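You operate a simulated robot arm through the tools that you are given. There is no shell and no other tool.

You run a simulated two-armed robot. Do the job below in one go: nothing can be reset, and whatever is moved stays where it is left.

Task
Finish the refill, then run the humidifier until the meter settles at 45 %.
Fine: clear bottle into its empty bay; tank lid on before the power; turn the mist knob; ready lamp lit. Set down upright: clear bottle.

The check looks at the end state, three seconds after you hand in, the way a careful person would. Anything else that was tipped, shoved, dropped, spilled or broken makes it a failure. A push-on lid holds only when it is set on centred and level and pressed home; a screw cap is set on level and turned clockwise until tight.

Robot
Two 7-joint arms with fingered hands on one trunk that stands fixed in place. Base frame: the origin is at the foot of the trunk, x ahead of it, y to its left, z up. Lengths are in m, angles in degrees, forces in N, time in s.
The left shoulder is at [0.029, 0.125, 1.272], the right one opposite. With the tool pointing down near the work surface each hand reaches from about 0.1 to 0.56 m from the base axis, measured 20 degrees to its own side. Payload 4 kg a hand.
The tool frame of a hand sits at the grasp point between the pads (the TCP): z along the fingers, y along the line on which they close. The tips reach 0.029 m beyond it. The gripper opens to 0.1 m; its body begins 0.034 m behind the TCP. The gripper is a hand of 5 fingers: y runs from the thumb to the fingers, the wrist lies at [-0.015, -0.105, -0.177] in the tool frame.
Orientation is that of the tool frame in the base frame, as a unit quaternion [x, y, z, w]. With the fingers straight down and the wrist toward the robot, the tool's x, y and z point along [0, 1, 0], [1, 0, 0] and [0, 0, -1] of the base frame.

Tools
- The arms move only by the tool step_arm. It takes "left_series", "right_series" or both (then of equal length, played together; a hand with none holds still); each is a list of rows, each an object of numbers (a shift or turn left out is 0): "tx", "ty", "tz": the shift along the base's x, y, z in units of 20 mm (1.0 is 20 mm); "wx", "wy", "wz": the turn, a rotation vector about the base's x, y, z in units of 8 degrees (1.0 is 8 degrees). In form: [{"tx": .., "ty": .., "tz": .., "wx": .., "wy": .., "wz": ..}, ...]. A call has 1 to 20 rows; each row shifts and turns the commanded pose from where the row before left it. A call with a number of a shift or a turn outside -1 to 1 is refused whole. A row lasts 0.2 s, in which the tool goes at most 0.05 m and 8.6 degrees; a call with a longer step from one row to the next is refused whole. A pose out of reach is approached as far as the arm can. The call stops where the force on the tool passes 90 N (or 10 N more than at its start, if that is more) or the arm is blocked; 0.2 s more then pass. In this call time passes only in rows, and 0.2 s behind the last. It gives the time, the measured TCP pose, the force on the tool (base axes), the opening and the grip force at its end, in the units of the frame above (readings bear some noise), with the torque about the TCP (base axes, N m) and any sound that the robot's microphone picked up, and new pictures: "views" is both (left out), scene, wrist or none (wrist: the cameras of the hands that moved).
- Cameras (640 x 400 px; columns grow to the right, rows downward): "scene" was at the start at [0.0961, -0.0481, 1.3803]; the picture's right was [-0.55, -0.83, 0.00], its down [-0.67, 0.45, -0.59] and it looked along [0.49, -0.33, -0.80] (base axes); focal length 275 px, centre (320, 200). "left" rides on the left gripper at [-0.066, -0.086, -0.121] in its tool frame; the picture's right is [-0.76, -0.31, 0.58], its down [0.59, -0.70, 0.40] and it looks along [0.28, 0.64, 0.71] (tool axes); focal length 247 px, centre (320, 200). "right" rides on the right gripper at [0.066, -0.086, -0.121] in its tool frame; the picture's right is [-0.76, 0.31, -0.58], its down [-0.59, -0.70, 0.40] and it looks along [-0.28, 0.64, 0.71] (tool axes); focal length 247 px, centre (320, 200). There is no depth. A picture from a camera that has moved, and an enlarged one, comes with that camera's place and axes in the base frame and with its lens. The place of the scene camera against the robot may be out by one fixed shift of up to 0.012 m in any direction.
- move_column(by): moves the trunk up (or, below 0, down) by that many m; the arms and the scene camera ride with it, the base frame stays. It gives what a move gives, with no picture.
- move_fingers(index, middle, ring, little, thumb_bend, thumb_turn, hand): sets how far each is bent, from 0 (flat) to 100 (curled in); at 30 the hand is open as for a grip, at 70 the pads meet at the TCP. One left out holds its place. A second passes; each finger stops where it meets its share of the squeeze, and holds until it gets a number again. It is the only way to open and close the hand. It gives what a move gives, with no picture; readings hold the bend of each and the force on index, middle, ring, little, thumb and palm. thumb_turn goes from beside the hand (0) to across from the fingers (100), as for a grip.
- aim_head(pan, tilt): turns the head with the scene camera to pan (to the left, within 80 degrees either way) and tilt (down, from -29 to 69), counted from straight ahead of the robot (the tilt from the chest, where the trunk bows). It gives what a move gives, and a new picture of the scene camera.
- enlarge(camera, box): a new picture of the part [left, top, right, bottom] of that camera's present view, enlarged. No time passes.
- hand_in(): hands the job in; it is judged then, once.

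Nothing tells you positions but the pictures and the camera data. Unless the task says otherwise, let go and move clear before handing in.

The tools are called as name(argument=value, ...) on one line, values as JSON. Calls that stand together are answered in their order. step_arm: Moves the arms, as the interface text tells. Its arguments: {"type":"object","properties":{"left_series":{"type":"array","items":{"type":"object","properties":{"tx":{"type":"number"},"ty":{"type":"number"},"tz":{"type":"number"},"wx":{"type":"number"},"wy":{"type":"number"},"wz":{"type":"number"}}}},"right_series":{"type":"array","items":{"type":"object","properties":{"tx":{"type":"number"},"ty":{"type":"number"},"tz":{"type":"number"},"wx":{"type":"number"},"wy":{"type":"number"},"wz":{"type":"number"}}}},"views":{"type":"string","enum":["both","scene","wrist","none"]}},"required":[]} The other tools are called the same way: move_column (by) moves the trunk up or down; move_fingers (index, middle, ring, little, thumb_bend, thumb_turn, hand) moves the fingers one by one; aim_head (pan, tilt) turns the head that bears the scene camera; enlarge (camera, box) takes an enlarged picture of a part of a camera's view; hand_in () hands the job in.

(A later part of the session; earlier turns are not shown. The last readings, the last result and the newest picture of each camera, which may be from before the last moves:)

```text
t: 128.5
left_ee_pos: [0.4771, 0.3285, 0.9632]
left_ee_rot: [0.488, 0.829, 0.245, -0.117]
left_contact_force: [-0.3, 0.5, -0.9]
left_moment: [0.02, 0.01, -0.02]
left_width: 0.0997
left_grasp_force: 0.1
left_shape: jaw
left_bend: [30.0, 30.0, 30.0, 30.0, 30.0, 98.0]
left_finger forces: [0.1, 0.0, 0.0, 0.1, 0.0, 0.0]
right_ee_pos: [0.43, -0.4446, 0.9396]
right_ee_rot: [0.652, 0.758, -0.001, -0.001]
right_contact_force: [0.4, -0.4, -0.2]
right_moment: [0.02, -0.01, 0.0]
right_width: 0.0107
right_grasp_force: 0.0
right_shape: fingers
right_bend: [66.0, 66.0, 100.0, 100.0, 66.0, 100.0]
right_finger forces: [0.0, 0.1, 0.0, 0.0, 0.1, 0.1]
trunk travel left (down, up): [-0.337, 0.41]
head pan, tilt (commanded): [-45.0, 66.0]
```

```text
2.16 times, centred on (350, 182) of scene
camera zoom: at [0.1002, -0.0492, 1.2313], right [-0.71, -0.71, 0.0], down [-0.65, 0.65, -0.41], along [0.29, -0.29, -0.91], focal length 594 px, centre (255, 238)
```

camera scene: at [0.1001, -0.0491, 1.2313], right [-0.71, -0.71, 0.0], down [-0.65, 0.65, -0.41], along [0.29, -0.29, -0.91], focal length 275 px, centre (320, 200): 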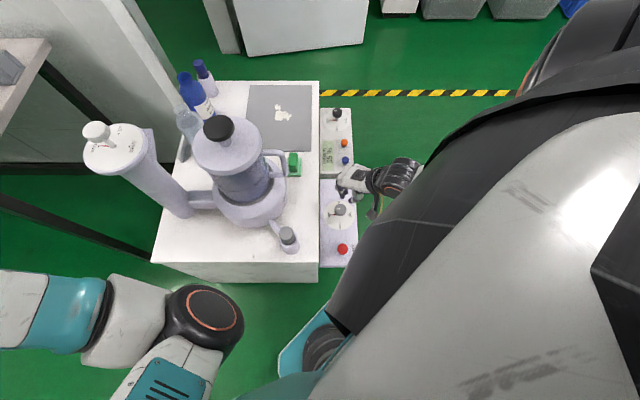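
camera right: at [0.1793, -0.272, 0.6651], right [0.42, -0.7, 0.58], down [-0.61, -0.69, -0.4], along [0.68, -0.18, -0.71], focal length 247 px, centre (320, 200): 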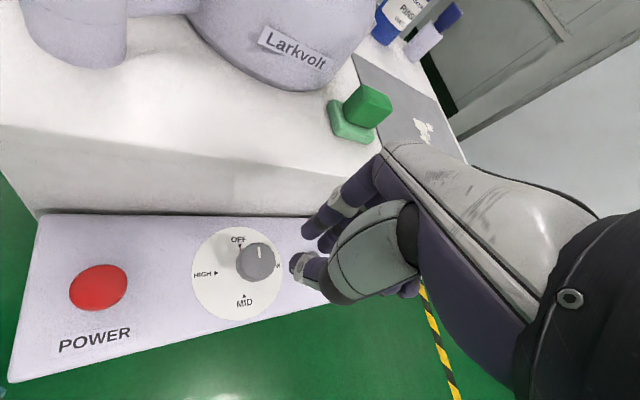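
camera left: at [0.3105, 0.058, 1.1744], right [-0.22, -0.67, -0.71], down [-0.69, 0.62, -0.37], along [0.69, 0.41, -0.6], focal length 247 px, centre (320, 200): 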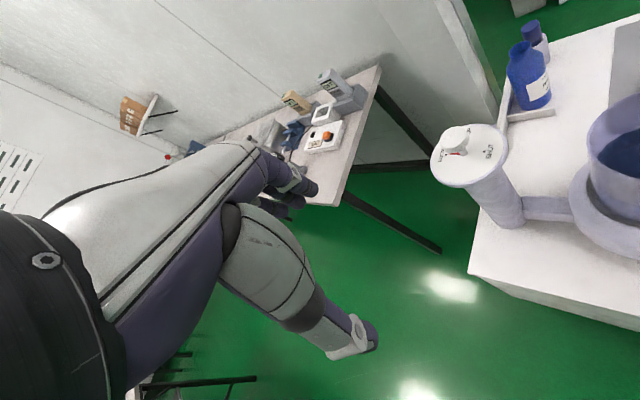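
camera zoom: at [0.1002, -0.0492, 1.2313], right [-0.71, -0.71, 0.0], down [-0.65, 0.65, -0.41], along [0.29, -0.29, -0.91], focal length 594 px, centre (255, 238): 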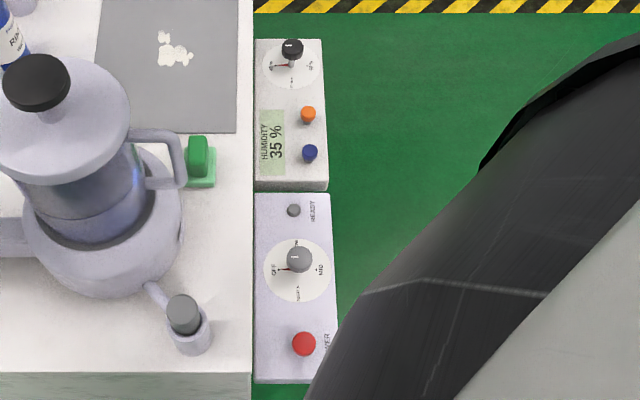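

READY is still off. Lowering the trunk for a near side-on look at the lid.

move_column(by=-0.3)

aim_head(pan=-24, tilt=24)

enlarge(camera="scene", box=[230, 140, 430, 300])

```text
t: 131.5
left_ee_pos: [0.4865, 0.3193, 0.5997]
left_ee_rot: [0.511, 0.818, 0.197, -0.176]
left_contact_force: [0.3, -0.6, 0.2]
left_moment: [0.02, -0.04, 0.0]
left_width: 0.0998
left_grasp_force: 0.0
left_shape: jaw
left_bend: [30.0, 30.0, 30.0, 30.0, 30.0, 98.0]
left_finger forces: [0.0, 0.0, 0.1, 0.1, 0.1, 0.1]
right_ee_pos: [0.4303, -0.4449, 0.6432]
right_ee_rot: [0.652, 0.759, -0.001, 0.0]
right_contact_force: [0.6, -0.4, -0.1]
right_moment: [0.0, 0.02, 0.0]
right_width: 0.0107
right_grasp_force: 0.1
right_shape: fingers
right_bend: [66.0, 66.0, 100.0, 100.0, 66.0, 100.0]
right_finger forces: [0.0, 0.0, 0.1, 0.0, 0.0, 0.1]
trunk travel left (down, up): [-0.037, 0.71]
head pan, tilt (commanded): [-45.0, 66.0]
```

```text
t: 132.6
left_ee_pos: [0.4861, 0.3181, 0.6014]
left_ee_rot: [0.513, 0.818, 0.197, -0.174]
left_contact_force: [0.4, -0.3, -0.4]
left_moment: [0.0, 0.02, 0.01]
left_width: 0.0997
left_grasp_force: 0.0
left_shape: jaw
left_bend: [30.0, 30.0, 30.0, 30.0, 30.0, 98.0]
left_finger forces: [0.1, 0.1, 0.0, 0.1, 0.1, 0.0]
right_ee_pos: [0.4295, -0.4443, 0.6417]
right_ee_rot: [0.652, 0.758, 0.0, -0.001]
right_contact_force: [-0.2, -0.4, 1.2]
right_moment: [0.02, -0.01, 0.0]
right_width: 0.0103
right_grasp_force: 0.0
right_shape: fingers
right_bend: [66.0, 66.0, 100.0, 100.0, 66.0, 100.0]
right_finger forces: [0.0, 0.0, 0.0, 0.0, 0.0, 0.1]
trunk travel left (down, up): [-0.037, 0.71]
head pan, tilt (commanded): [-24.0, 24.0]
camera scene: at [0.2576, -0.0447, 0.9757], right [-0.41, -0.91, 0.0], down [-0.37, 0.17, -0.91], along [0.83, -0.37, -0.41], focal length 275 px, centre (320, 200)
```

scene: 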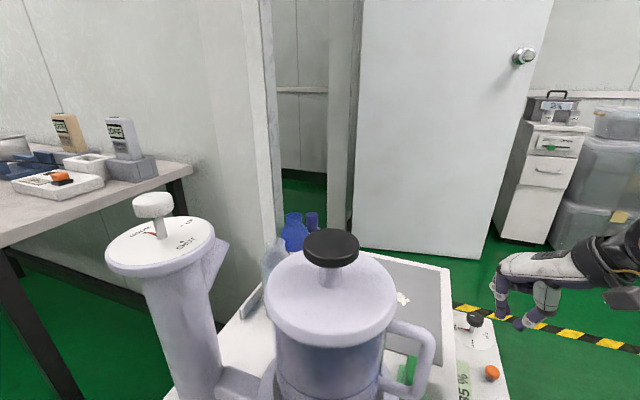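

```text
2.50 times, centred on (330, 220) of scene
camera zoom: at [0.2576, -0.0447, 0.9757], right [-0.41, -0.91, 0.0], down [-0.37, 0.17, -0.91], along [0.83, -0.37, -0.41], focal length 686 px, centre (295, 150)
```

zoom: 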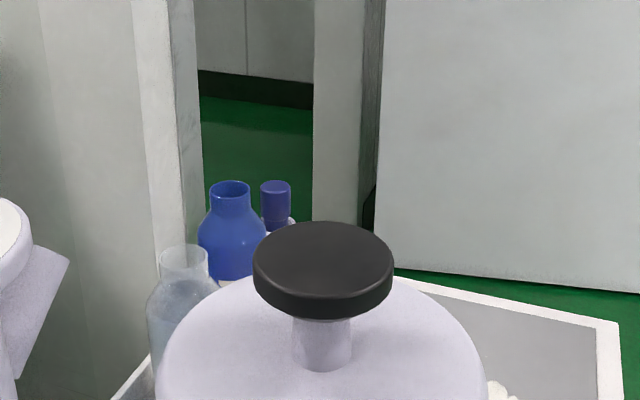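

enlarge(camera="scene", box=[245, 240, 445, 400])

aim_head(pan=-24, tilt=40)

enlarge(camera="scene", box=[240, 120, 440, 280])

```text
2.50 times, centred on (345, 320) of scene
camera zoom: at [0.2576, -0.0447, 0.9757], right [-0.41, -0.91, 0.0], down [-0.37, 0.17, -0.91], along [0.83, -0.37, -0.41], focal length 686 px, centre (258, -100)
```

zoom: 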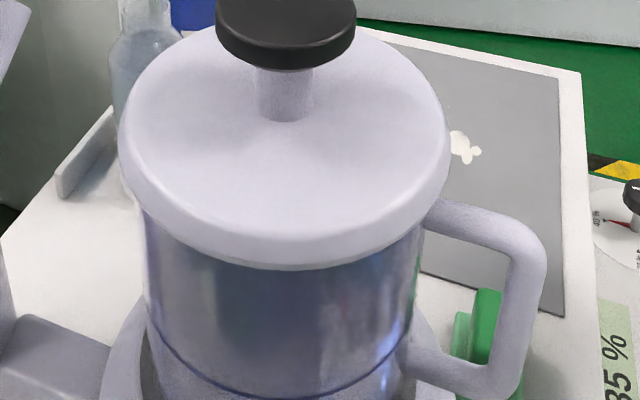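

```text
t: 133.4
left_ee_pos: [0.4864, 0.3189, 0.6016]
left_ee_rot: [0.512, 0.818, 0.197, -0.173]
left_contact_force: [0.6, 0.1, 0.2]
left_moment: [0.02, 0.02, -0.03]
left_width: 0.0999
left_grasp_force: 0.1
left_shape: jaw
left_bend: [30.0, 30.0, 30.0, 30.0, 30.0, 98.0]
left_finger forces: [0.1, 0.1, 0.1, 0.0, 0.1, 0.0]
right_ee_pos: [0.43, -0.4454, 0.6425]
right_ee_rot: [0.652, 0.758, 0.0, 0.0]
right_contact_force: [-0.1, -0.2, -0.3]
right_moment: [-0.01, -0.03, 0.0]
right_width: 0.0105
right_grasp_force: 0.0
right_shape: fingers
right_bend: [66.0, 66.0, 100.0, 100.0, 66.0, 100.0]
right_finger forces: [0.0, 0.1, 0.0, 0.1, 0.0, 0.0]
trunk travel left (down, up): [-0.037, 0.71]
head pan, tilt (commanded): [-24.0, 40.0]
camera scene: at [0.2509, -0.0417, 0.9509], right [-0.41, -0.91, 0.0], down [-0.59, 0.26, -0.77], along [0.7, -0.31, -0.64], focal length 275 px, centre (320, 200)
```

scene: 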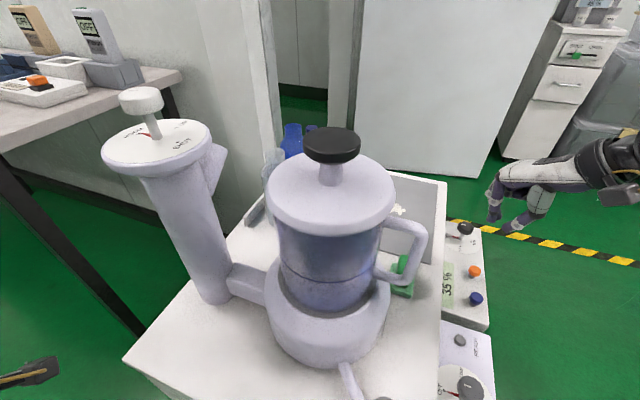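

```text
2.50 times, centred on (340, 200) of scene
camera zoom: at [0.2509, -0.0417, 0.9509], right [-0.41, -0.91, 0.0], down [-0.59, 0.26, -0.77], along [0.7, -0.31, -0.64], focal length 686 px, centre (270, 200)
```

zoom: 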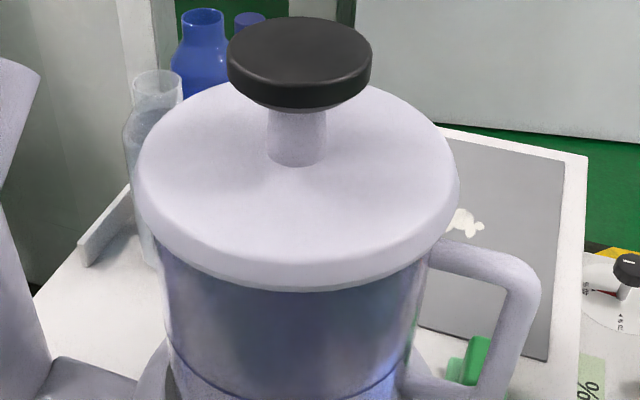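

enlarge(camera="scene", box=[255, 170, 345, 245])

enlarge(camera="scene", box=[335, 170, 425, 245])

enlarge(camera="scene", box=[420, 320, 500, 400])

```text
5.33 times, centred on (300, 208) of scene
camera zoom: at [0.2509, -0.0417, 0.9509], right [-0.41, -0.91, 0.0], down [-0.59, 0.26, -0.77], along [0.7, -0.31, -0.64], focal length 1464 px, centre (427, 160)
```

zoom: 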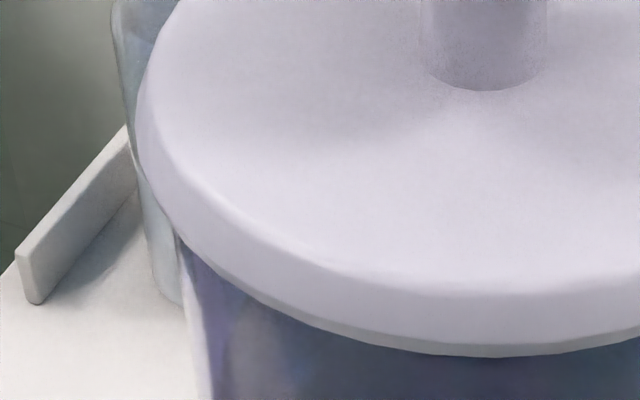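

```text
5.33 times, centred on (380, 208) of scene
camera zoom: at [0.2509, -0.0417, 0.9509], right [-0.41, -0.91, 0.0], down [-0.59, 0.26, -0.77], along [0.7, -0.31, -0.64], focal length 1464 px, centre (0, 160)
```

zoom: 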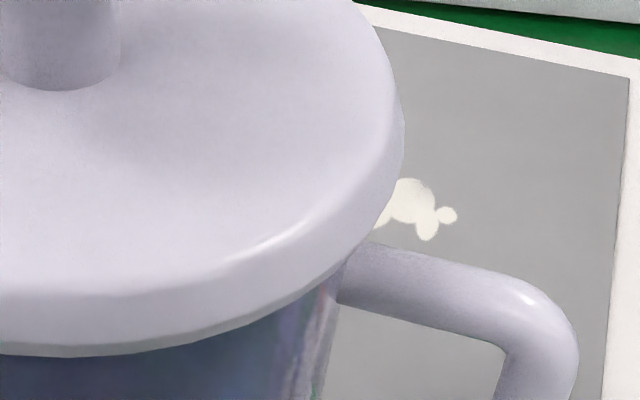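

```text
5.00 times, centred on (460, 360) of scene
camera zoom: at [0.2509, -0.0417, 0.9509], right [-0.41, -0.91, 0.0], down [-0.59, 0.26, -0.77], along [0.7, -0.31, -0.64], focal length 1373 px, centre (-380, -600)
```

zoom: 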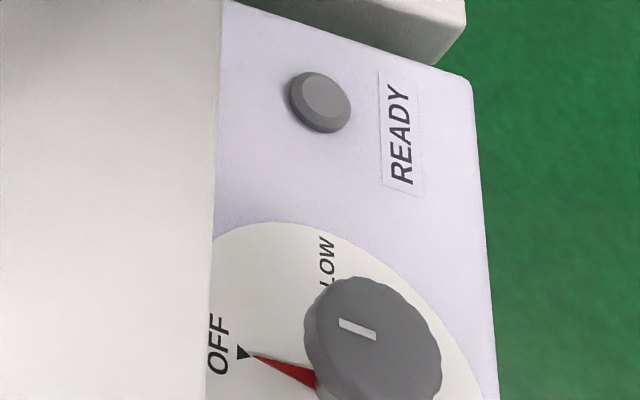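

The lid looks level and fully down, with its knob top at z≈0.826, which matches a seated disc. READY may simply need time or the mist setting. I'll raise the trunk back, watch the lamp, and wait a bit.

move_column(by=0.3)

aim_head(pan=-45, tilt=66)

step_arm(right_series=[{}, {}, {}, {}, {}, {}, {}, {}, {}, {}, {}, {}, {}, {}, {}, {}, {}, {}, {}, {}], views="none")

step_arm(right_series=[{}, {}, {}, {}, {}, {}, {}, {}, {}, {}, {}, {}, {}, {}, {}, {}, {}, {}, {}, {}], views="none")

enlarge(camera="scene", box=[310, 90, 390, 275])

```text
t: 136.4
left_ee_pos: [0.4926, 0.3324, 0.9167]
left_ee_rot: [0.498, 0.824, 0.212, -0.167]
left_contact_force: [0.2, -0.5, 0.0]
left_moment: [0.03, 0.03, 0.01]
left_width: 0.0998
left_grasp_force: 0.1
left_shape: jaw
left_bend: [30.0, 30.0, 30.0, 30.0, 30.0, 98.0]
left_finger forces: [0.0, 0.0, 0.0, 0.1, 0.0, 0.0]
right_ee_pos: [0.431, -0.4461, 0.9412]
right_ee_rot: [0.653, 0.758, -0.001, -0.001]
right_contact_force: [-1.3, 0.2, 0.8]
right_moment: [0.02, 0.02, -0.04]
right_width: 0.0106
right_grasp_force: 0.0
right_shape: fingers
right_bend: [66.0, 66.0, 100.0, 100.0, 66.0, 100.0]
right_finger forces: [0.0, 0.1, 0.0, 0.1, 0.0, 0.0]
trunk travel left (down, up): [-0.337, 0.41]
head pan, tilt (commanded): [-24.0, 40.0]
```

```text
t: 137.3
left_ee_pos: [0.4892, 0.3341, 0.9159]
left_ee_rot: [0.499, 0.822, 0.214, -0.173]
left_contact_force: [-0.5, 0.6, -0.7]
left_moment: [-0.03, 0.02, 0.01]
left_width: 0.0996
left_grasp_force: 0.1
left_shape: jaw
left_bend: [30.0, 30.0, 30.0, 30.0, 30.0, 98.0]
left_finger forces: [0.0, 0.0, 0.0, 0.0, 0.0, 0.1]
right_ee_pos: [0.4296, -0.4447, 0.9427]
right_ee_rot: [0.652, 0.758, -0.001, 0.0]
right_contact_force: [0.2, 0.0, -0.2]
right_moment: [-0.05, 0.02, 0.05]
right_width: 0.0107
right_grasp_force: 0.1
right_shape: fingers
right_bend: [66.0, 66.0, 100.0, 100.0, 66.0, 100.0]
right_finger forces: [0.1, 0.1, 0.0, 0.0, 0.1, 0.0]
trunk travel left (down, up): [-0.337, 0.41]
head pan, tilt (commanded): [-45.0, 66.0]
camera scene: at [0.1003, -0.0492, 1.2314], right [-0.71, -0.71, 0.0], down [-0.65, 0.65, -0.41], along [0.29, -0.29, -0.91], focal length 275 px, centre (320, 200)
```

scene: 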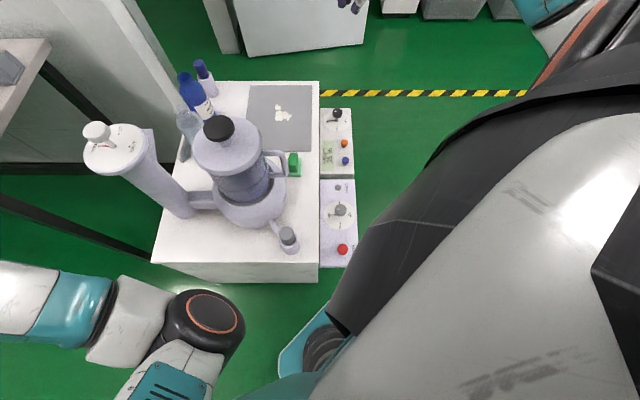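

```text
t: 141.5
left_ee_pos: [0.4868, 0.3362, 0.9122]
left_ee_rot: [0.5, 0.82, 0.214, -0.18]
left_contact_force: [-0.5, -0.4, 0.9]
left_moment: [-0.01, 0.02, 0.01]
left_width: 0.0996
left_grasp_force: 0.1
left_shape: jaw
left_bend: [30.0, 30.0, 30.0, 30.0, 30.0, 98.0]
left_finger forces: [0.1, 0.1, 0.1, 0.0, 0.1, 0.1]
right_ee_pos: [0.4309, -0.4462, 0.9423]
right_ee_rot: [0.652, 0.758, -0.001, -0.001]
right_contact_force: [0.4, 0.9, -0.6]
right_moment: [0.02, -0.01, 0.0]
right_width: 0.0106
right_grasp_force: 0.1
right_shape: fingers
right_bend: [66.0, 66.0, 100.0, 100.0, 66.0, 100.0]
right_finger forces: [0.0, 0.0, 0.0, 0.0, 0.0, 0.0]
trunk travel left (down, up): [-0.337, 0.41]
head pan, tilt (commanded): [-45.0, 66.0]
```

```text
t: 145.7
left_ee_pos: [0.4875, 0.3351, 0.9108]
left_ee_rot: [0.5, 0.82, 0.214, -0.18]
left_contact_force: [-0.2, -0.4, 0.0]
left_moment: [0.01, 0.02, 0.02]
left_width: 0.0995
left_grasp_force: 0.1
left_shape: jaw
left_bend: [30.0, 30.0, 30.0, 30.0, 30.0, 98.0]
left_finger forces: [0.1, 0.0, 0.2, 0.0, 0.1, 0.0]
right_ee_pos: [0.4294, -0.4443, 0.9424]
right_ee_rot: [0.652, 0.758, -0.001, -0.001]
right_contact_force: [0.1, -0.6, -0.1]
right_moment: [0.02, -0.01, -0.02]
right_width: 0.0103
right_grasp_force: 0.2
right_shape: fingers
right_bend: [66.0, 66.0, 100.0, 100.0, 66.0, 100.0]
right_finger forces: [0.0, 0.0, 0.0, 0.0, 0.0, 0.0]
trunk travel left (down, up): [-0.337, 0.41]
head pan, tilt (commanded): [-45.0, 66.0]
```

```text
2.16 times, centred on (350, 182) of scene
camera zoom: at [0.1002, -0.0492, 1.2313], right [-0.71, -0.71, 0.0], down [-0.65, 0.65, -0.41], along [0.29, -0.29, -0.91], focal length 594 px, centre (255, 238)
```

zoom: 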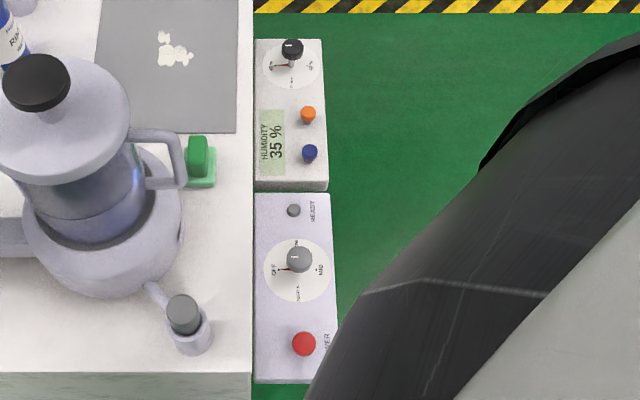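

enlarge(camera="scene", box=[305, 170, 375, 275])

enlarge(camera="scene", box=[260, 190, 320, 270])

enlarge(camera="scene", box=[180, 100, 300, 240])

enlarge(camera="scene", box=[70, 100, 200, 230])

```text
3.81 times, centred on (340, 222) of scene
camera zoom: at [0.1002, -0.0492, 1.2313], right [-0.71, -0.71, 0.0], down [-0.65, 0.65, -0.41], along [0.29, -0.29, -0.91], focal length 1046 px, centre (244, 114)
```

zoom: 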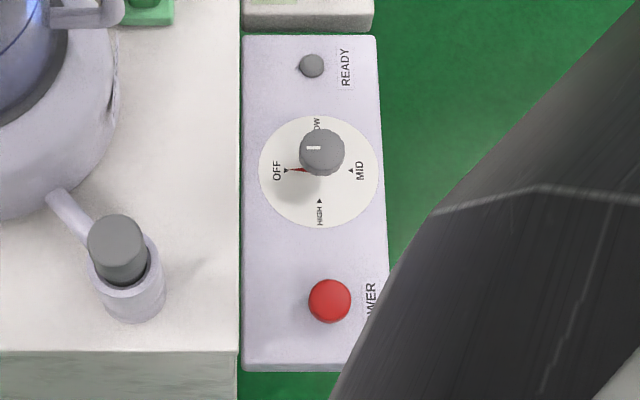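

```text
5.00 times, centred on (290, 230) of scene
camera zoom: at [0.1002, -0.0492, 1.2313], right [-0.71, -0.71, 0.0], down [-0.65, 0.65, -0.41], along [0.29, -0.29, -0.91], focal length 1373 px, centre (470, 50)
```

zoom: 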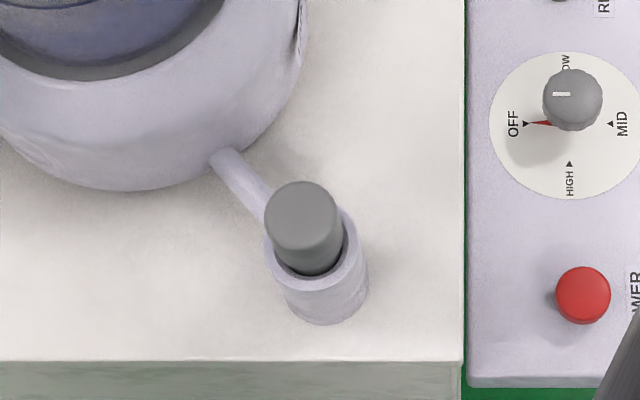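

```text
2.86 times, centred on (240, 170) of scene
camera zoom: at [0.1002, -0.0492, 1.2313], right [-0.71, -0.71, 0.0], down [-0.65, 0.65, -0.41], along [0.29, -0.29, -0.91], focal length 784 px, centre (549, 286)
```

zoom: 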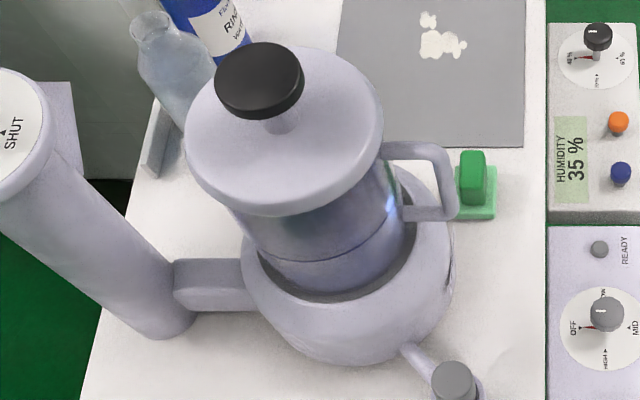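

```text
3.08 times, centred on (135, 165) of scene
camera zoom: at [0.1002, -0.0492, 1.2313], right [-0.71, -0.71, 0.0], down [-0.65, 0.65, -0.41], along [0.29, -0.29, -0.91], focal length 845 px, centre (889, 308)
```

zoom: 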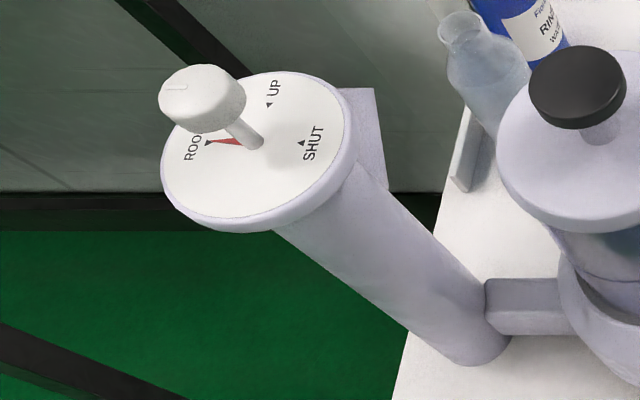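

The button itself looks normal and READY is still off. The next listed step is the mist knob, so I'll bring the hand over it with a pre-shaped pinch.

move_fingers(hand="right", index=40, middle=40, ring=40, little=100, thumb_bend=46)

step_arm(right_series=[{"tx": -0.395, "ty": 0.32, "tz": -0.98, "wz": 0.103}, {"tx": -0.395, "ty": 0.32, "tz": -0.98, "wz": 0.103}, {"tx": -0.395, "ty": 0.32, "tz": -0.98, "wz": 0.103}, {"tx": -0.395, "ty": 0.32, "tz": -0.98, "wz": 0.103}, {"tx": -0.395, "ty": 0.32, "tz": -0.98, "wz": 0.103}, {"tx": -0.395, "ty": 0.32, "tz": -0.98, "wz": 0.103}, {"tx": -0.395, "ty": 0.32, "tz": -0.98, "wz": 0.103}, {"tx": -0.395, "ty": 0.32, "tz": -0.98, "wz": 0.103}, {"tx": -0.395, "ty": 0.32, "tz": -0.98, "wz": 0.103}, {"tx": -0.395, "ty": 0.32, "tz": -0.98, "wz": 0.103}, {"tx": -0.395, "ty": 0.32, "tz": -0.98, "wz": 0.103}, {"tx": -0.395, "ty": 0.32, "tz": -0.98, "wz": 0.103}, {"tx": -0.395, "ty": 0.32, "tz": -0.98, "wz": 0.103}, {"tx": -0.395, "ty": 0.32, "tz": -0.98, "wz": 0.103}, {"tx": -0.395, "ty": 0.32, "tz": -0.98, "wz": 0.103}, {"tx": -0.395, "ty": 0.32, "tz": -0.98, "wz": 0.103}, {"tx": -0.395, "ty": 0.32, "tz": -0.98, "wz": 0.103}, {"tx": -0.395, "ty": 0.32, "tz": -0.98, "wz": 0.103}, {"tx": -0.395, "ty": 0.32, "tz": -0.98, "wz": 0.103}, {"tx": -0.395, "ty": 0.32, "tz": -0.98, "wz": 0.103}], views="both")

enlarge(camera="right", box=[180, 180, 400, 340])

```text
t: 146.7
left_ee_pos: [0.4861, 0.335, 0.9116]
left_ee_rot: [0.501, 0.819, 0.214, -0.18]
left_contact_force: [-0.2, 0.3, 0.1]
left_moment: [0.0, 0.01, 0.0]
left_width: 0.0995
left_grasp_force: 0.0
left_shape: jaw
left_bend: [30.0, 30.0, 30.0, 30.0, 30.0, 98.0]
left_finger forces: [0.1, 0.1, 0.1, 0.1, 0.0, 0.1]
right_ee_pos: [0.4301, -0.4452, 0.9438]
right_ee_rot: [0.652, 0.758, -0.001, 0.0]
right_contact_force: [-1.3, 0.0, 0.4]
right_moment: [0.02, -0.01, -0.02]
right_width: 0.0671
right_grasp_force: 0.1
right_shape: fingers
right_bend: [40.0, 40.0, 40.0, 100.0, 46.0, 98.0]
right_finger forces: [0.1, 0.1, 0.0, 0.1, 0.0, 0.0]
trunk travel left (down, up): [-0.337, 0.41]
head pan, tilt (commanded): [-45.0, 66.0]
```

```text
t: 150.9
left_ee_pos: [0.4864, 0.3364, 0.9116]
left_ee_rot: [0.5, 0.819, 0.215, -0.181]
left_contact_force: [0.3, -0.8, -0.6]
left_moment: [0.0, -0.01, 0.02]
left_width: 0.0998
left_grasp_force: 0.1
left_shape: jaw
left_bend: [30.0, 30.0, 30.0, 30.0, 30.0, 98.0]
left_finger forces: [0.1, 0.1, 0.0, 0.1, 0.1, 0.0]
right_ee_pos: [0.2732, -0.3184, 0.5516]
right_ee_rot: [0.536, 0.844, -0.001, 0.0]
right_contact_force: [-0.1, 0.2, 0.5]
right_moment: [0.04, -0.03, 0.01]
right_width: 0.0671
right_grasp_force: 0.1
right_shape: fingers
right_bend: [40.0, 40.0, 40.0, 100.0, 46.0, 98.0]
right_finger forces: [0.0, 0.0, 0.0, 0.0, 0.0, 0.0]
trunk travel left (down, up): [-0.337, 0.41]
head pan, tilt (commanded): [-45.0, 66.0]
camera scene: at [0.1001, -0.0492, 1.2313], right [-0.71, -0.71, 0.0], down [-0.65, 0.65, -0.41], along [0.29, -0.29, -0.91], focal length 275 px, centre (320, 200)
camera right: at [0.1658, -0.2955, 0.6719], right [0.6, -0.56, 0.58], down [-0.39, -0.83, -0.4], along [0.7, 0.01, -0.71], focal length 247 px, centre (320, 200)
```

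scene: 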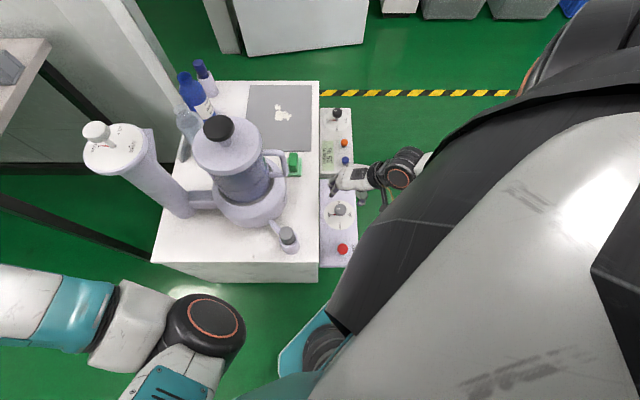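
right: 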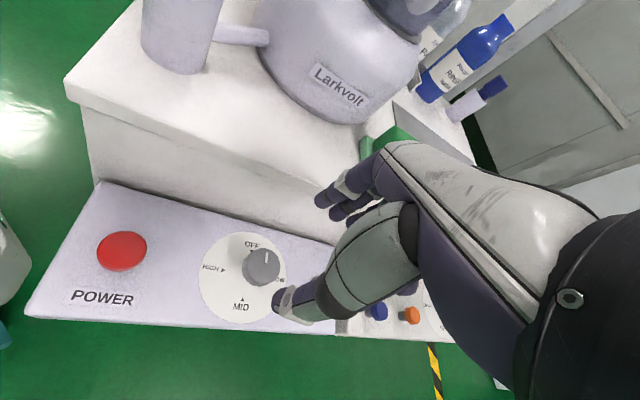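

```text
2.50 times, centred on (290, 260) of right
camera zoom: at [0.1658, -0.2955, 0.6719], right [0.6, -0.56, 0.58], down [-0.39, -0.83, -0.4], along [0.7, 0.01, -0.71], focal length 617 px, centre (395, 50)
```

zoom: 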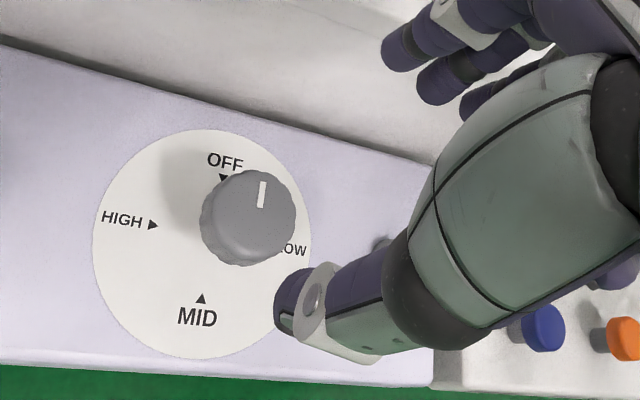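

The knob is confirmed at (0.282, -0.3135). I'll narrow the finger opening slightly to stay clear of the table edge, align, and descend over the knob.

move_fingers(hand="right", index=43, middle=43, ring=44)

step_arm(right_series=[{"tx": -0.15, "ty": 0.18, "tz": -0.5}, {"tz": -0.8}, {"tz": -0.8}, {"tz": -0.8}, {"tz": -0.8}, {"tz": -0.6}], views="both")

enlarge(camera="right", box=[200, 170, 420, 330])

enlarge(camera="scene", box=[305, 170, 385, 260])

```text
t: 151.9
left_ee_pos: [0.4855, 0.3359, 0.9103]
left_ee_rot: [0.5, 0.819, 0.215, -0.181]
left_contact_force: [0.3, 0.6, -0.5]
left_moment: [-0.01, 0.0, 0.04]
left_width: 0.0999
left_grasp_force: 0.0
left_shape: jaw
left_bend: [30.0, 30.0, 30.0, 30.0, 30.0, 98.0]
left_finger forces: [0.1, 0.1, 0.0, 0.1, 0.0, 0.0]
right_ee_pos: [0.2726, -0.3196, 0.5513]
right_ee_rot: [0.537, 0.844, -0.001, 0.0]
right_contact_force: [0.0, 0.0, -0.6]
right_moment: [0.0, 0.0, 0.02]
right_width: 0.0639
right_grasp_force: 0.1
right_shape: fingers
right_bend: [43.0, 43.0, 44.0, 100.0, 46.0, 98.0]
right_finger forces: [0.0, 0.0, 0.1, 0.0, 0.0, 0.0]
trunk travel left (down, up): [-0.337, 0.41]
head pan, tilt (commanded): [-45.0, 66.0]
```

```text
t: 153.3
left_ee_pos: [0.4868, 0.3355, 0.9101]
left_ee_rot: [0.5, 0.819, 0.215, -0.18]
left_contact_force: [0.2, 0.3, -0.2]
left_moment: [0.0, -0.02, -0.02]
left_width: 0.0998
left_grasp_force: 0.0
left_shape: jaw
left_bend: [30.0, 30.0, 30.0, 30.0, 30.0, 98.0]
left_finger forces: [0.1, 0.0, 0.0, 0.0, 0.0, 0.0]
right_ee_pos: [0.2686, -0.3123, 0.465]
right_ee_rot: [0.537, 0.843, -0.001, 0.0]
right_contact_force: [-0.5, 0.7, 0.1]
right_moment: [0.01, -0.01, -0.02]
right_width: 0.0637
right_grasp_force: 0.0
right_shape: fingers
right_bend: [43.0, 43.0, 44.0, 100.0, 46.0, 98.0]
right_finger forces: [0.0, 0.1, 0.1, 0.0, 0.0, 0.0]
trunk travel left (down, up): [-0.337, 0.41]
head pan, tilt (commanded): [-45.0, 66.0]
camera scene: at [0.1002, -0.0492, 1.2313], right [-0.71, -0.71, 0.0], down [-0.65, 0.65, -0.41], along [0.29, -0.29, -0.91], focal length 275 px, centre (320, 200)
camera right: at [0.1635, -0.2894, 0.5858], right [0.6, -0.56, 0.58], down [-0.39, -0.83, -0.4], along [0.7, 0.01, -0.71], focal length 247 px, centre (320, 200)
```

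scene: 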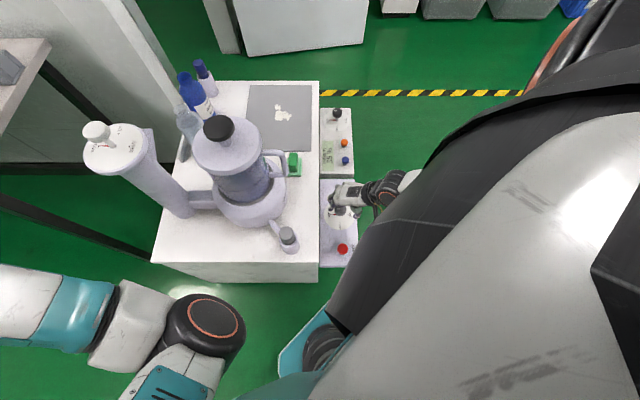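
right: 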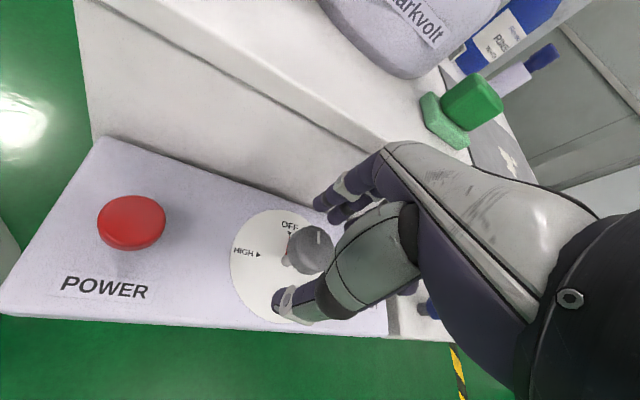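

```text
2.50 times, centred on (310, 250) of right
camera zoom: at [0.1635, -0.2894, 0.5858], right [0.6, -0.56, 0.58], down [-0.39, -0.83, -0.4], along [0.7, 0.01, -0.71], focal length 617 px, centre (345, 75)
```

zoom: 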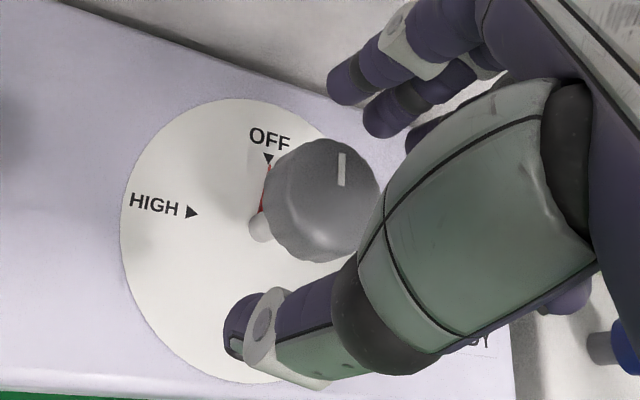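

```text
4.44 times, centred on (345, 215) of scene
camera zoom: at [0.1002, -0.0492, 1.2313], right [-0.71, -0.71, 0.0], down [-0.65, 0.65, -0.41], along [0.29, -0.29, -0.91], focal length 1220 px, centre (209, 133)
```

zoom: 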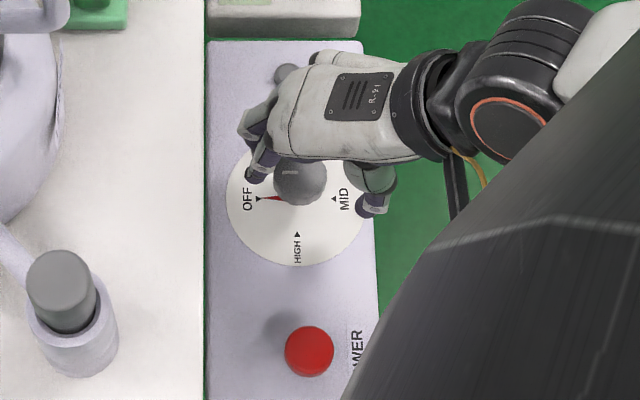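

The knob is nicely between the fingers and thumb. Down the last 2 cm, then close.

step_arm(right_series=[{"tz": -0.5}, {"tz": -0.5}], views="none")

move_fingers(hand="right", index=49, middle=49, ring=52, thumb_bend=60)

enlarge(camera="right", box=[200, 170, 420, 330])

enlarge(camera="scene", box=[305, 170, 385, 260])

```text
t: 153.9
left_ee_pos: [0.4866, 0.3361, 0.9115]
left_ee_rot: [0.5, 0.82, 0.213, -0.181]
left_contact_force: [-0.1, 0.9, -0.5]
left_moment: [0.02, 0.01, 0.01]
left_width: 0.1
left_grasp_force: 0.1
left_shape: jaw
left_bend: [30.0, 30.0, 30.0, 30.0, 30.0, 98.0]
left_finger forces: [0.0, 0.0, 0.1, 0.1, 0.0, 0.0]
right_ee_pos: [0.2691, -0.3119, 0.4446]
right_ee_rot: [0.537, 0.844, 0.0, 0.0]
right_contact_force: [0.7, -0.1, 0.0]
right_moment: [0.01, 0.0, 0.02]
right_width: 0.0638
right_grasp_force: 0.1
right_shape: fingers
right_bend: [43.0, 43.0, 44.0, 100.0, 46.0, 98.0]
right_finger forces: [0.1, 0.1, 0.0, 0.0, 0.0, 0.0]
trunk travel left (down, up): [-0.337, 0.41]
head pan, tilt (commanded): [-45.0, 66.0]
```

```text
t: 154.9
left_ee_pos: [0.4861, 0.3358, 0.9107]
left_ee_rot: [0.499, 0.82, 0.213, -0.181]
left_contact_force: [1.0, 0.2, -0.9]
left_moment: [0.0, -0.01, -0.02]
left_width: 0.1
left_grasp_force: 0.1
left_shape: jaw
left_bend: [30.0, 30.0, 30.0, 30.0, 30.0, 98.0]
left_finger forces: [0.1, 0.0, 0.0, 0.1, 0.0, 0.1]
right_ee_pos: [0.2706, -0.3115, 0.445]
right_ee_rot: [0.537, 0.843, -0.001, 0.0]
right_contact_force: [2.4, -0.4, -0.1]
right_moment: [0.03, -0.04, 0.04]
right_width: 0.039
right_grasp_force: 0.7
right_shape: fingers
right_bend: [49.0, 47.0, 52.0, 100.0, 60.0, 99.0]
right_finger forces: [0.0, 1.7, 0.1, 0.0, 0.0, 0.1]
trunk travel left (down, up): [-0.337, 0.41]
head pan, tilt (commanded): [-45.0, 66.0]
```

```text
2.50 times, centred on (310, 250) of right
camera zoom: at [0.1636, -0.2888, 0.5657], right [0.6, -0.56, 0.58], down [-0.39, -0.83, -0.4], along [0.7, 0.01, -0.71], focal length 617 px, centre (345, 75)
```

zoom: 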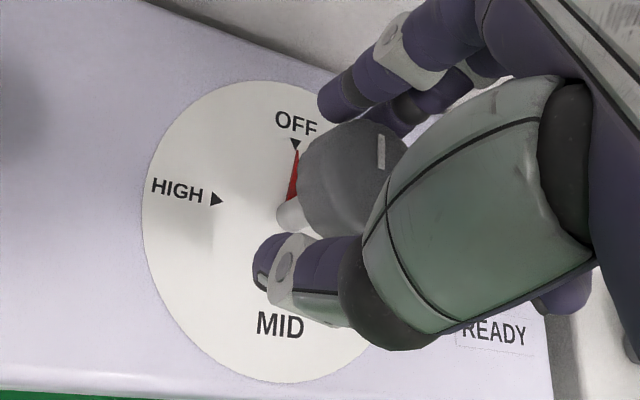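

```text
4.44 times, centred on (345, 215) of scene
camera zoom: at [0.1002, -0.0491, 1.2313], right [-0.71, -0.71, 0.0], down [-0.65, 0.65, -0.41], along [0.29, -0.29, -0.91], focal length 1220 px, centre (209, 133)
```

zoom: 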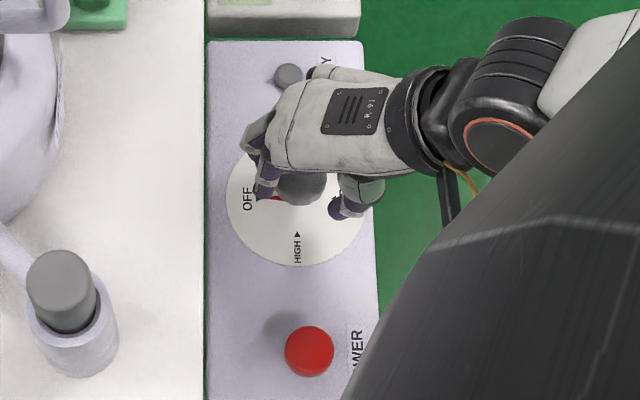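

move_fingers(hand="right", index=54, middle=52, ring=60, thumb_bend=70)

enlarge(camera="scene", box=[305, 170, 385, 260])

```text
t: 155.9
left_ee_pos: [0.4858, 0.3371, 0.9111]
left_ee_rot: [0.5, 0.82, 0.213, -0.181]
left_contact_force: [-0.3, 0.1, -0.6]
left_moment: [0.03, 0.0, 0.02]
left_width: 0.0998
left_grasp_force: 0.1
left_shape: jaw
left_bend: [30.0, 30.0, 30.0, 30.0, 30.0, 98.0]
left_finger forces: [0.1, 0.1, 0.0, 0.0, 0.0, 0.1]
right_ee_pos: [0.2691, -0.313, 0.4455]
right_ee_rot: [0.538, 0.843, 0.0, 0.0]
right_contact_force: [7.2, 1.4, 0.1]
right_moment: [0.03, -0.19, 0.02]
right_width: 0.0242
right_grasp_force: 4.6
right_shape: fingers
right_bend: [53.0, 49.0, 56.0, 100.0, 69.0, 100.0]
right_finger forces: [1.3, 3.4, 3.0, 0.0, 1.0, 0.1]
trunk travel left (down, up): [-0.337, 0.41]
head pan, tilt (commanded): [-45.0, 66.0]
```

```text
4.44 times, centred on (345, 215) of scene
camera zoom: at [0.1005, -0.049, 1.2313], right [-0.71, -0.71, 0.0], down [-0.65, 0.65, -0.41], along [0.29, -0.29, -0.91], focal length 1220 px, centre (209, 133)
```

zoom: 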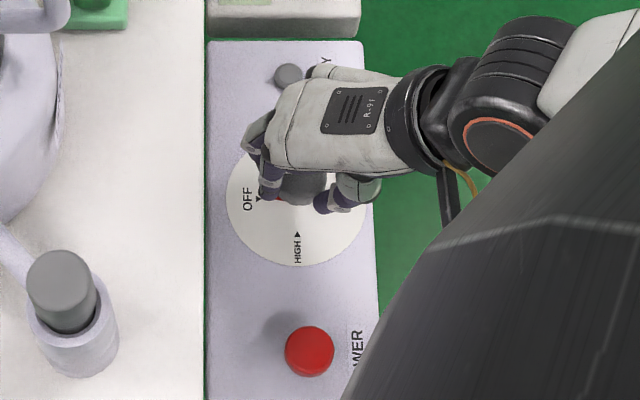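

move_fingers(hand="right", index=58, middle=55, ring=60, thumb_bend=82)

enlarge(camera="scene", box=[305, 170, 385, 260])

enlarge(camera="right", box=[200, 170, 420, 330])

```text
t: 156.9
left_ee_pos: [0.4867, 0.3368, 0.9103]
left_ee_rot: [0.5, 0.819, 0.213, -0.182]
left_contact_force: [0.2, -0.1, -0.2]
left_moment: [0.01, 0.01, 0.03]
left_width: 0.0997
left_grasp_force: 0.1
left_shape: jaw
left_bend: [30.0, 30.0, 30.0, 30.0, 30.0, 98.0]
left_finger forces: [0.1, 0.1, 0.0, 0.1, 0.0, 0.0]
right_ee_pos: [0.2689, -0.3123, 0.4438]
right_ee_rot: [0.536, 0.844, -0.001, -0.001]
right_contact_force: [2.2, 0.0, 0.3]
right_moment: [0.03, -0.21, 0.02]
right_width: 0.0164
right_grasp_force: 11.1
right_shape: fingers
right_bend: [53.0, 49.0, 56.0, 100.0, 74.0, 98.0]
right_finger forces: [3.5, 5.7, 4.1, 0.0, 8.3, 0.1]
trunk travel left (down, up): [-0.337, 0.41]
head pan, tilt (commanded): [-45.0, 66.0]
```

```text
4.44 times, centred on (345, 215) of scene
camera zoom: at [0.1002, -0.049, 1.2313], right [-0.71, -0.71, 0.0], down [-0.65, 0.65, -0.41], along [0.29, -0.29, -0.91], focal length 1220 px, centre (209, 133)
```

zoom: 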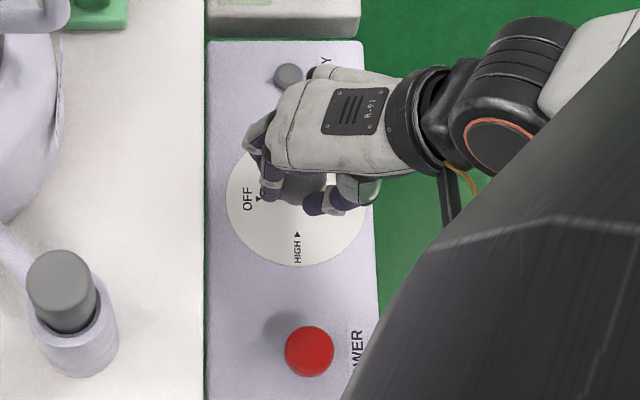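

```text
2.50 times, centred on (310, 250) of right
camera zoom: at [0.1634, -0.2889, 0.5657], right [0.6, -0.56, 0.58], down [-0.39, -0.83, -0.4], along [0.7, 0.01, -0.71], focal length 617 px, centre (345, 75)
```

zoom: 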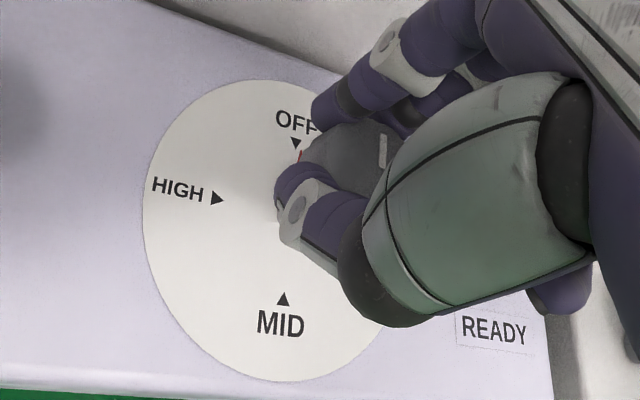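

There's a firm hold on the knob. I'll turn clockwise, seen from above, about the knob axis in a first part and check that the pointer follows.

step_arm(right_series=[{"tx": -0.002, "ty": 0.061, "wz": -0.75}, {"tx": 0.004, "ty": 0.061, "wz": -0.75}, {"tx": 0.011, "ty": 0.06, "wz": -0.75}, {"tx": 0.017, "ty": 0.059, "wz": -0.75}, {"tx": 0.023, "ty": 0.057, "wz": -0.75}], views="none")

enlarge(camera="scene", box=[305, 170, 385, 260])

enlarge(camera="right", box=[200, 170, 420, 330])

```text
t: 158.1
left_ee_pos: [0.4868, 0.3367, 0.9112]
left_ee_rot: [0.499, 0.821, 0.213, -0.181]
left_contact_force: [0.1, 0.6, -0.2]
left_moment: [-0.05, 0.01, 0.04]
left_width: 0.1
left_grasp_force: 0.1
left_shape: jaw
left_bend: [30.0, 30.0, 30.0, 30.0, 30.0, 98.0]
left_finger forces: [0.1, 0.0, 0.1, 0.0, 0.0, 0.0]
right_ee_pos: [0.2715, -0.3058, 0.444]
right_ee_rot: [0.737, 0.675, 0.0, -0.001]
right_contact_force: [11.6, 8.4, -4.0]
right_moment: [0.11, -0.29, 0.27]
right_width: 0.0157
right_grasp_force: 12.1
right_shape: fingers
right_bend: [51.0, 48.0, 56.0, 100.0, 76.0, 97.0]
right_finger forces: [7.6, 6.7, 2.5, 0.0, 8.1, 0.0]
trunk travel left (down, up): [-0.337, 0.41]
head pan, tilt (commanded): [-45.0, 66.0]
```

```text
4.44 times, centred on (345, 215) of scene
camera zoom: at [0.1009, -0.0487, 1.2313], right [-0.71, -0.71, 0.0], down [-0.65, 0.65, -0.41], along [0.29, -0.29, -0.91], focal length 1220 px, centre (209, 133)
```

zoom: 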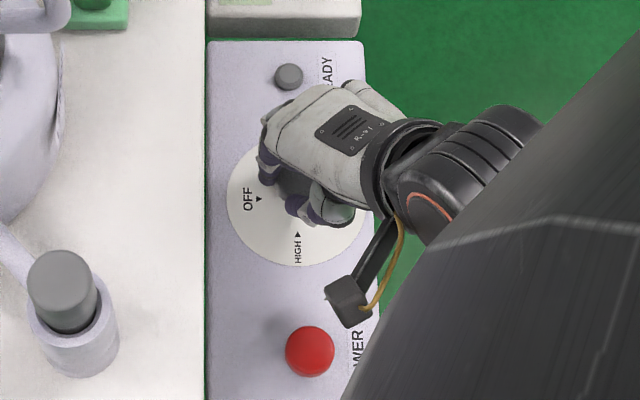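

```text
2.50 times, centred on (310, 250) of right
camera zoom: at [0.19, -0.2338, 0.5664], right [0.24, -0.78, 0.58], down [-0.75, -0.52, -0.4], along [0.61, -0.34, -0.71], focal length 617 px, centre (345, 75)
```

zoom: 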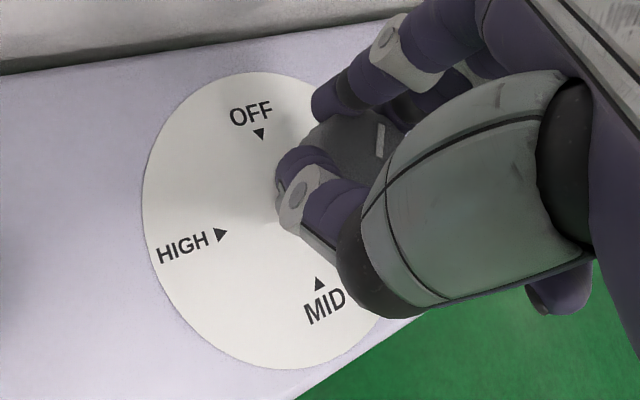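

The knob turns with the hand. I'll continue the remaining 60° with a slight correction for the side force.

step_arm(right_series=[{"tx": 0.079, "ty": 0.094, "wz": -0.75}, {"tx": 0.064, "ty": 0.071, "wz": -0.75}, {"tx": 0.05, "ty": 0.057, "wz": -0.75}, {"tx": 0.054, "ty": 0.052, "wz": -0.75}, {"tx": 0.058, "ty": 0.048, "wz": -0.75}], views="none")

enlarge(camera="scene", box=[305, 170, 385, 260])

enlarge(camera="right", box=[200, 170, 420, 330])

```text
t: 159.5
left_ee_pos: [0.4869, 0.3392, 0.9122]
left_ee_rot: [0.497, 0.821, 0.216, -0.182]
left_contact_force: [0.3, 0.9, -0.6]
left_moment: [0.02, 0.01, 0.0]
left_width: 0.0998
left_grasp_force: 0.1
left_shape: jaw
left_bend: [30.0, 30.0, 30.0, 30.0, 30.0, 98.0]
left_finger forces: [0.0, 0.0, 0.1, 0.0, 0.1, 0.1]
right_ee_pos: [0.2596, -0.3351, 0.4464]
right_ee_rot: [0.882, 0.469, -0.028, 0.017]
right_contact_force: [-1.1, -0.4, 1.0]
right_moment: [-0.02, -0.01, -0.03]
right_width: 0.0025
right_grasp_force: 0.1
right_shape: fingers
right_bend: [56.0, 55.0, 60.0, 100.0, 81.0, 99.0]
right_finger forces: [0.0, 0.0, 0.1, 0.0, 0.0, 0.0]
trunk travel left (down, up): [-0.337, 0.41]
head pan, tilt (commanded): [-45.0, 66.0]
stopped in row 5 (right hand): the arm was blocked; the commanded pose is now the measured one
```

```text
4.44 times, centred on (345, 215) of scene
camera zoom: at [0.1006, -0.048, 1.2313], right [-0.71, -0.71, 0.0], down [-0.65, 0.65, -0.41], along [0.29, -0.29, -0.91], focal length 1220 px, centre (209, 133)
```

zoom: 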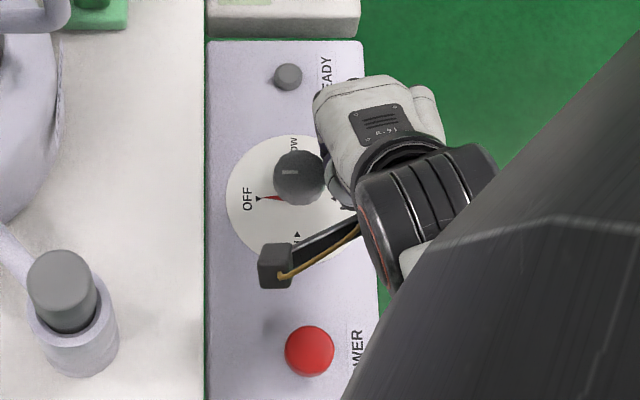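

```text
2.50 times, centred on (310, 250) of right
camera zoom: at [0.2283, -0.2268, 0.5619], right [-0.15, -0.76, 0.63], down [-0.92, -0.12, -0.36], along [0.35, -0.63, -0.69], focal length 617 px, centre (345, 75)
```

zoom: 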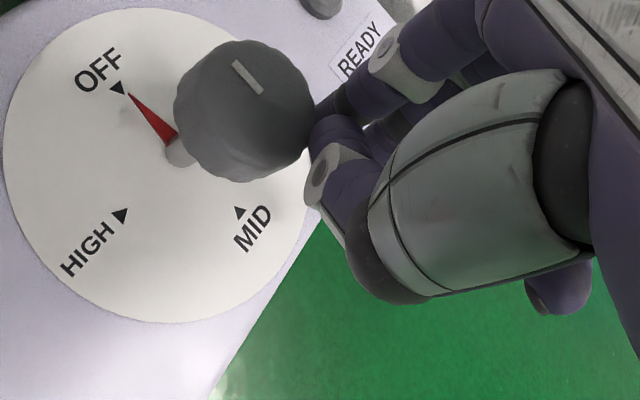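

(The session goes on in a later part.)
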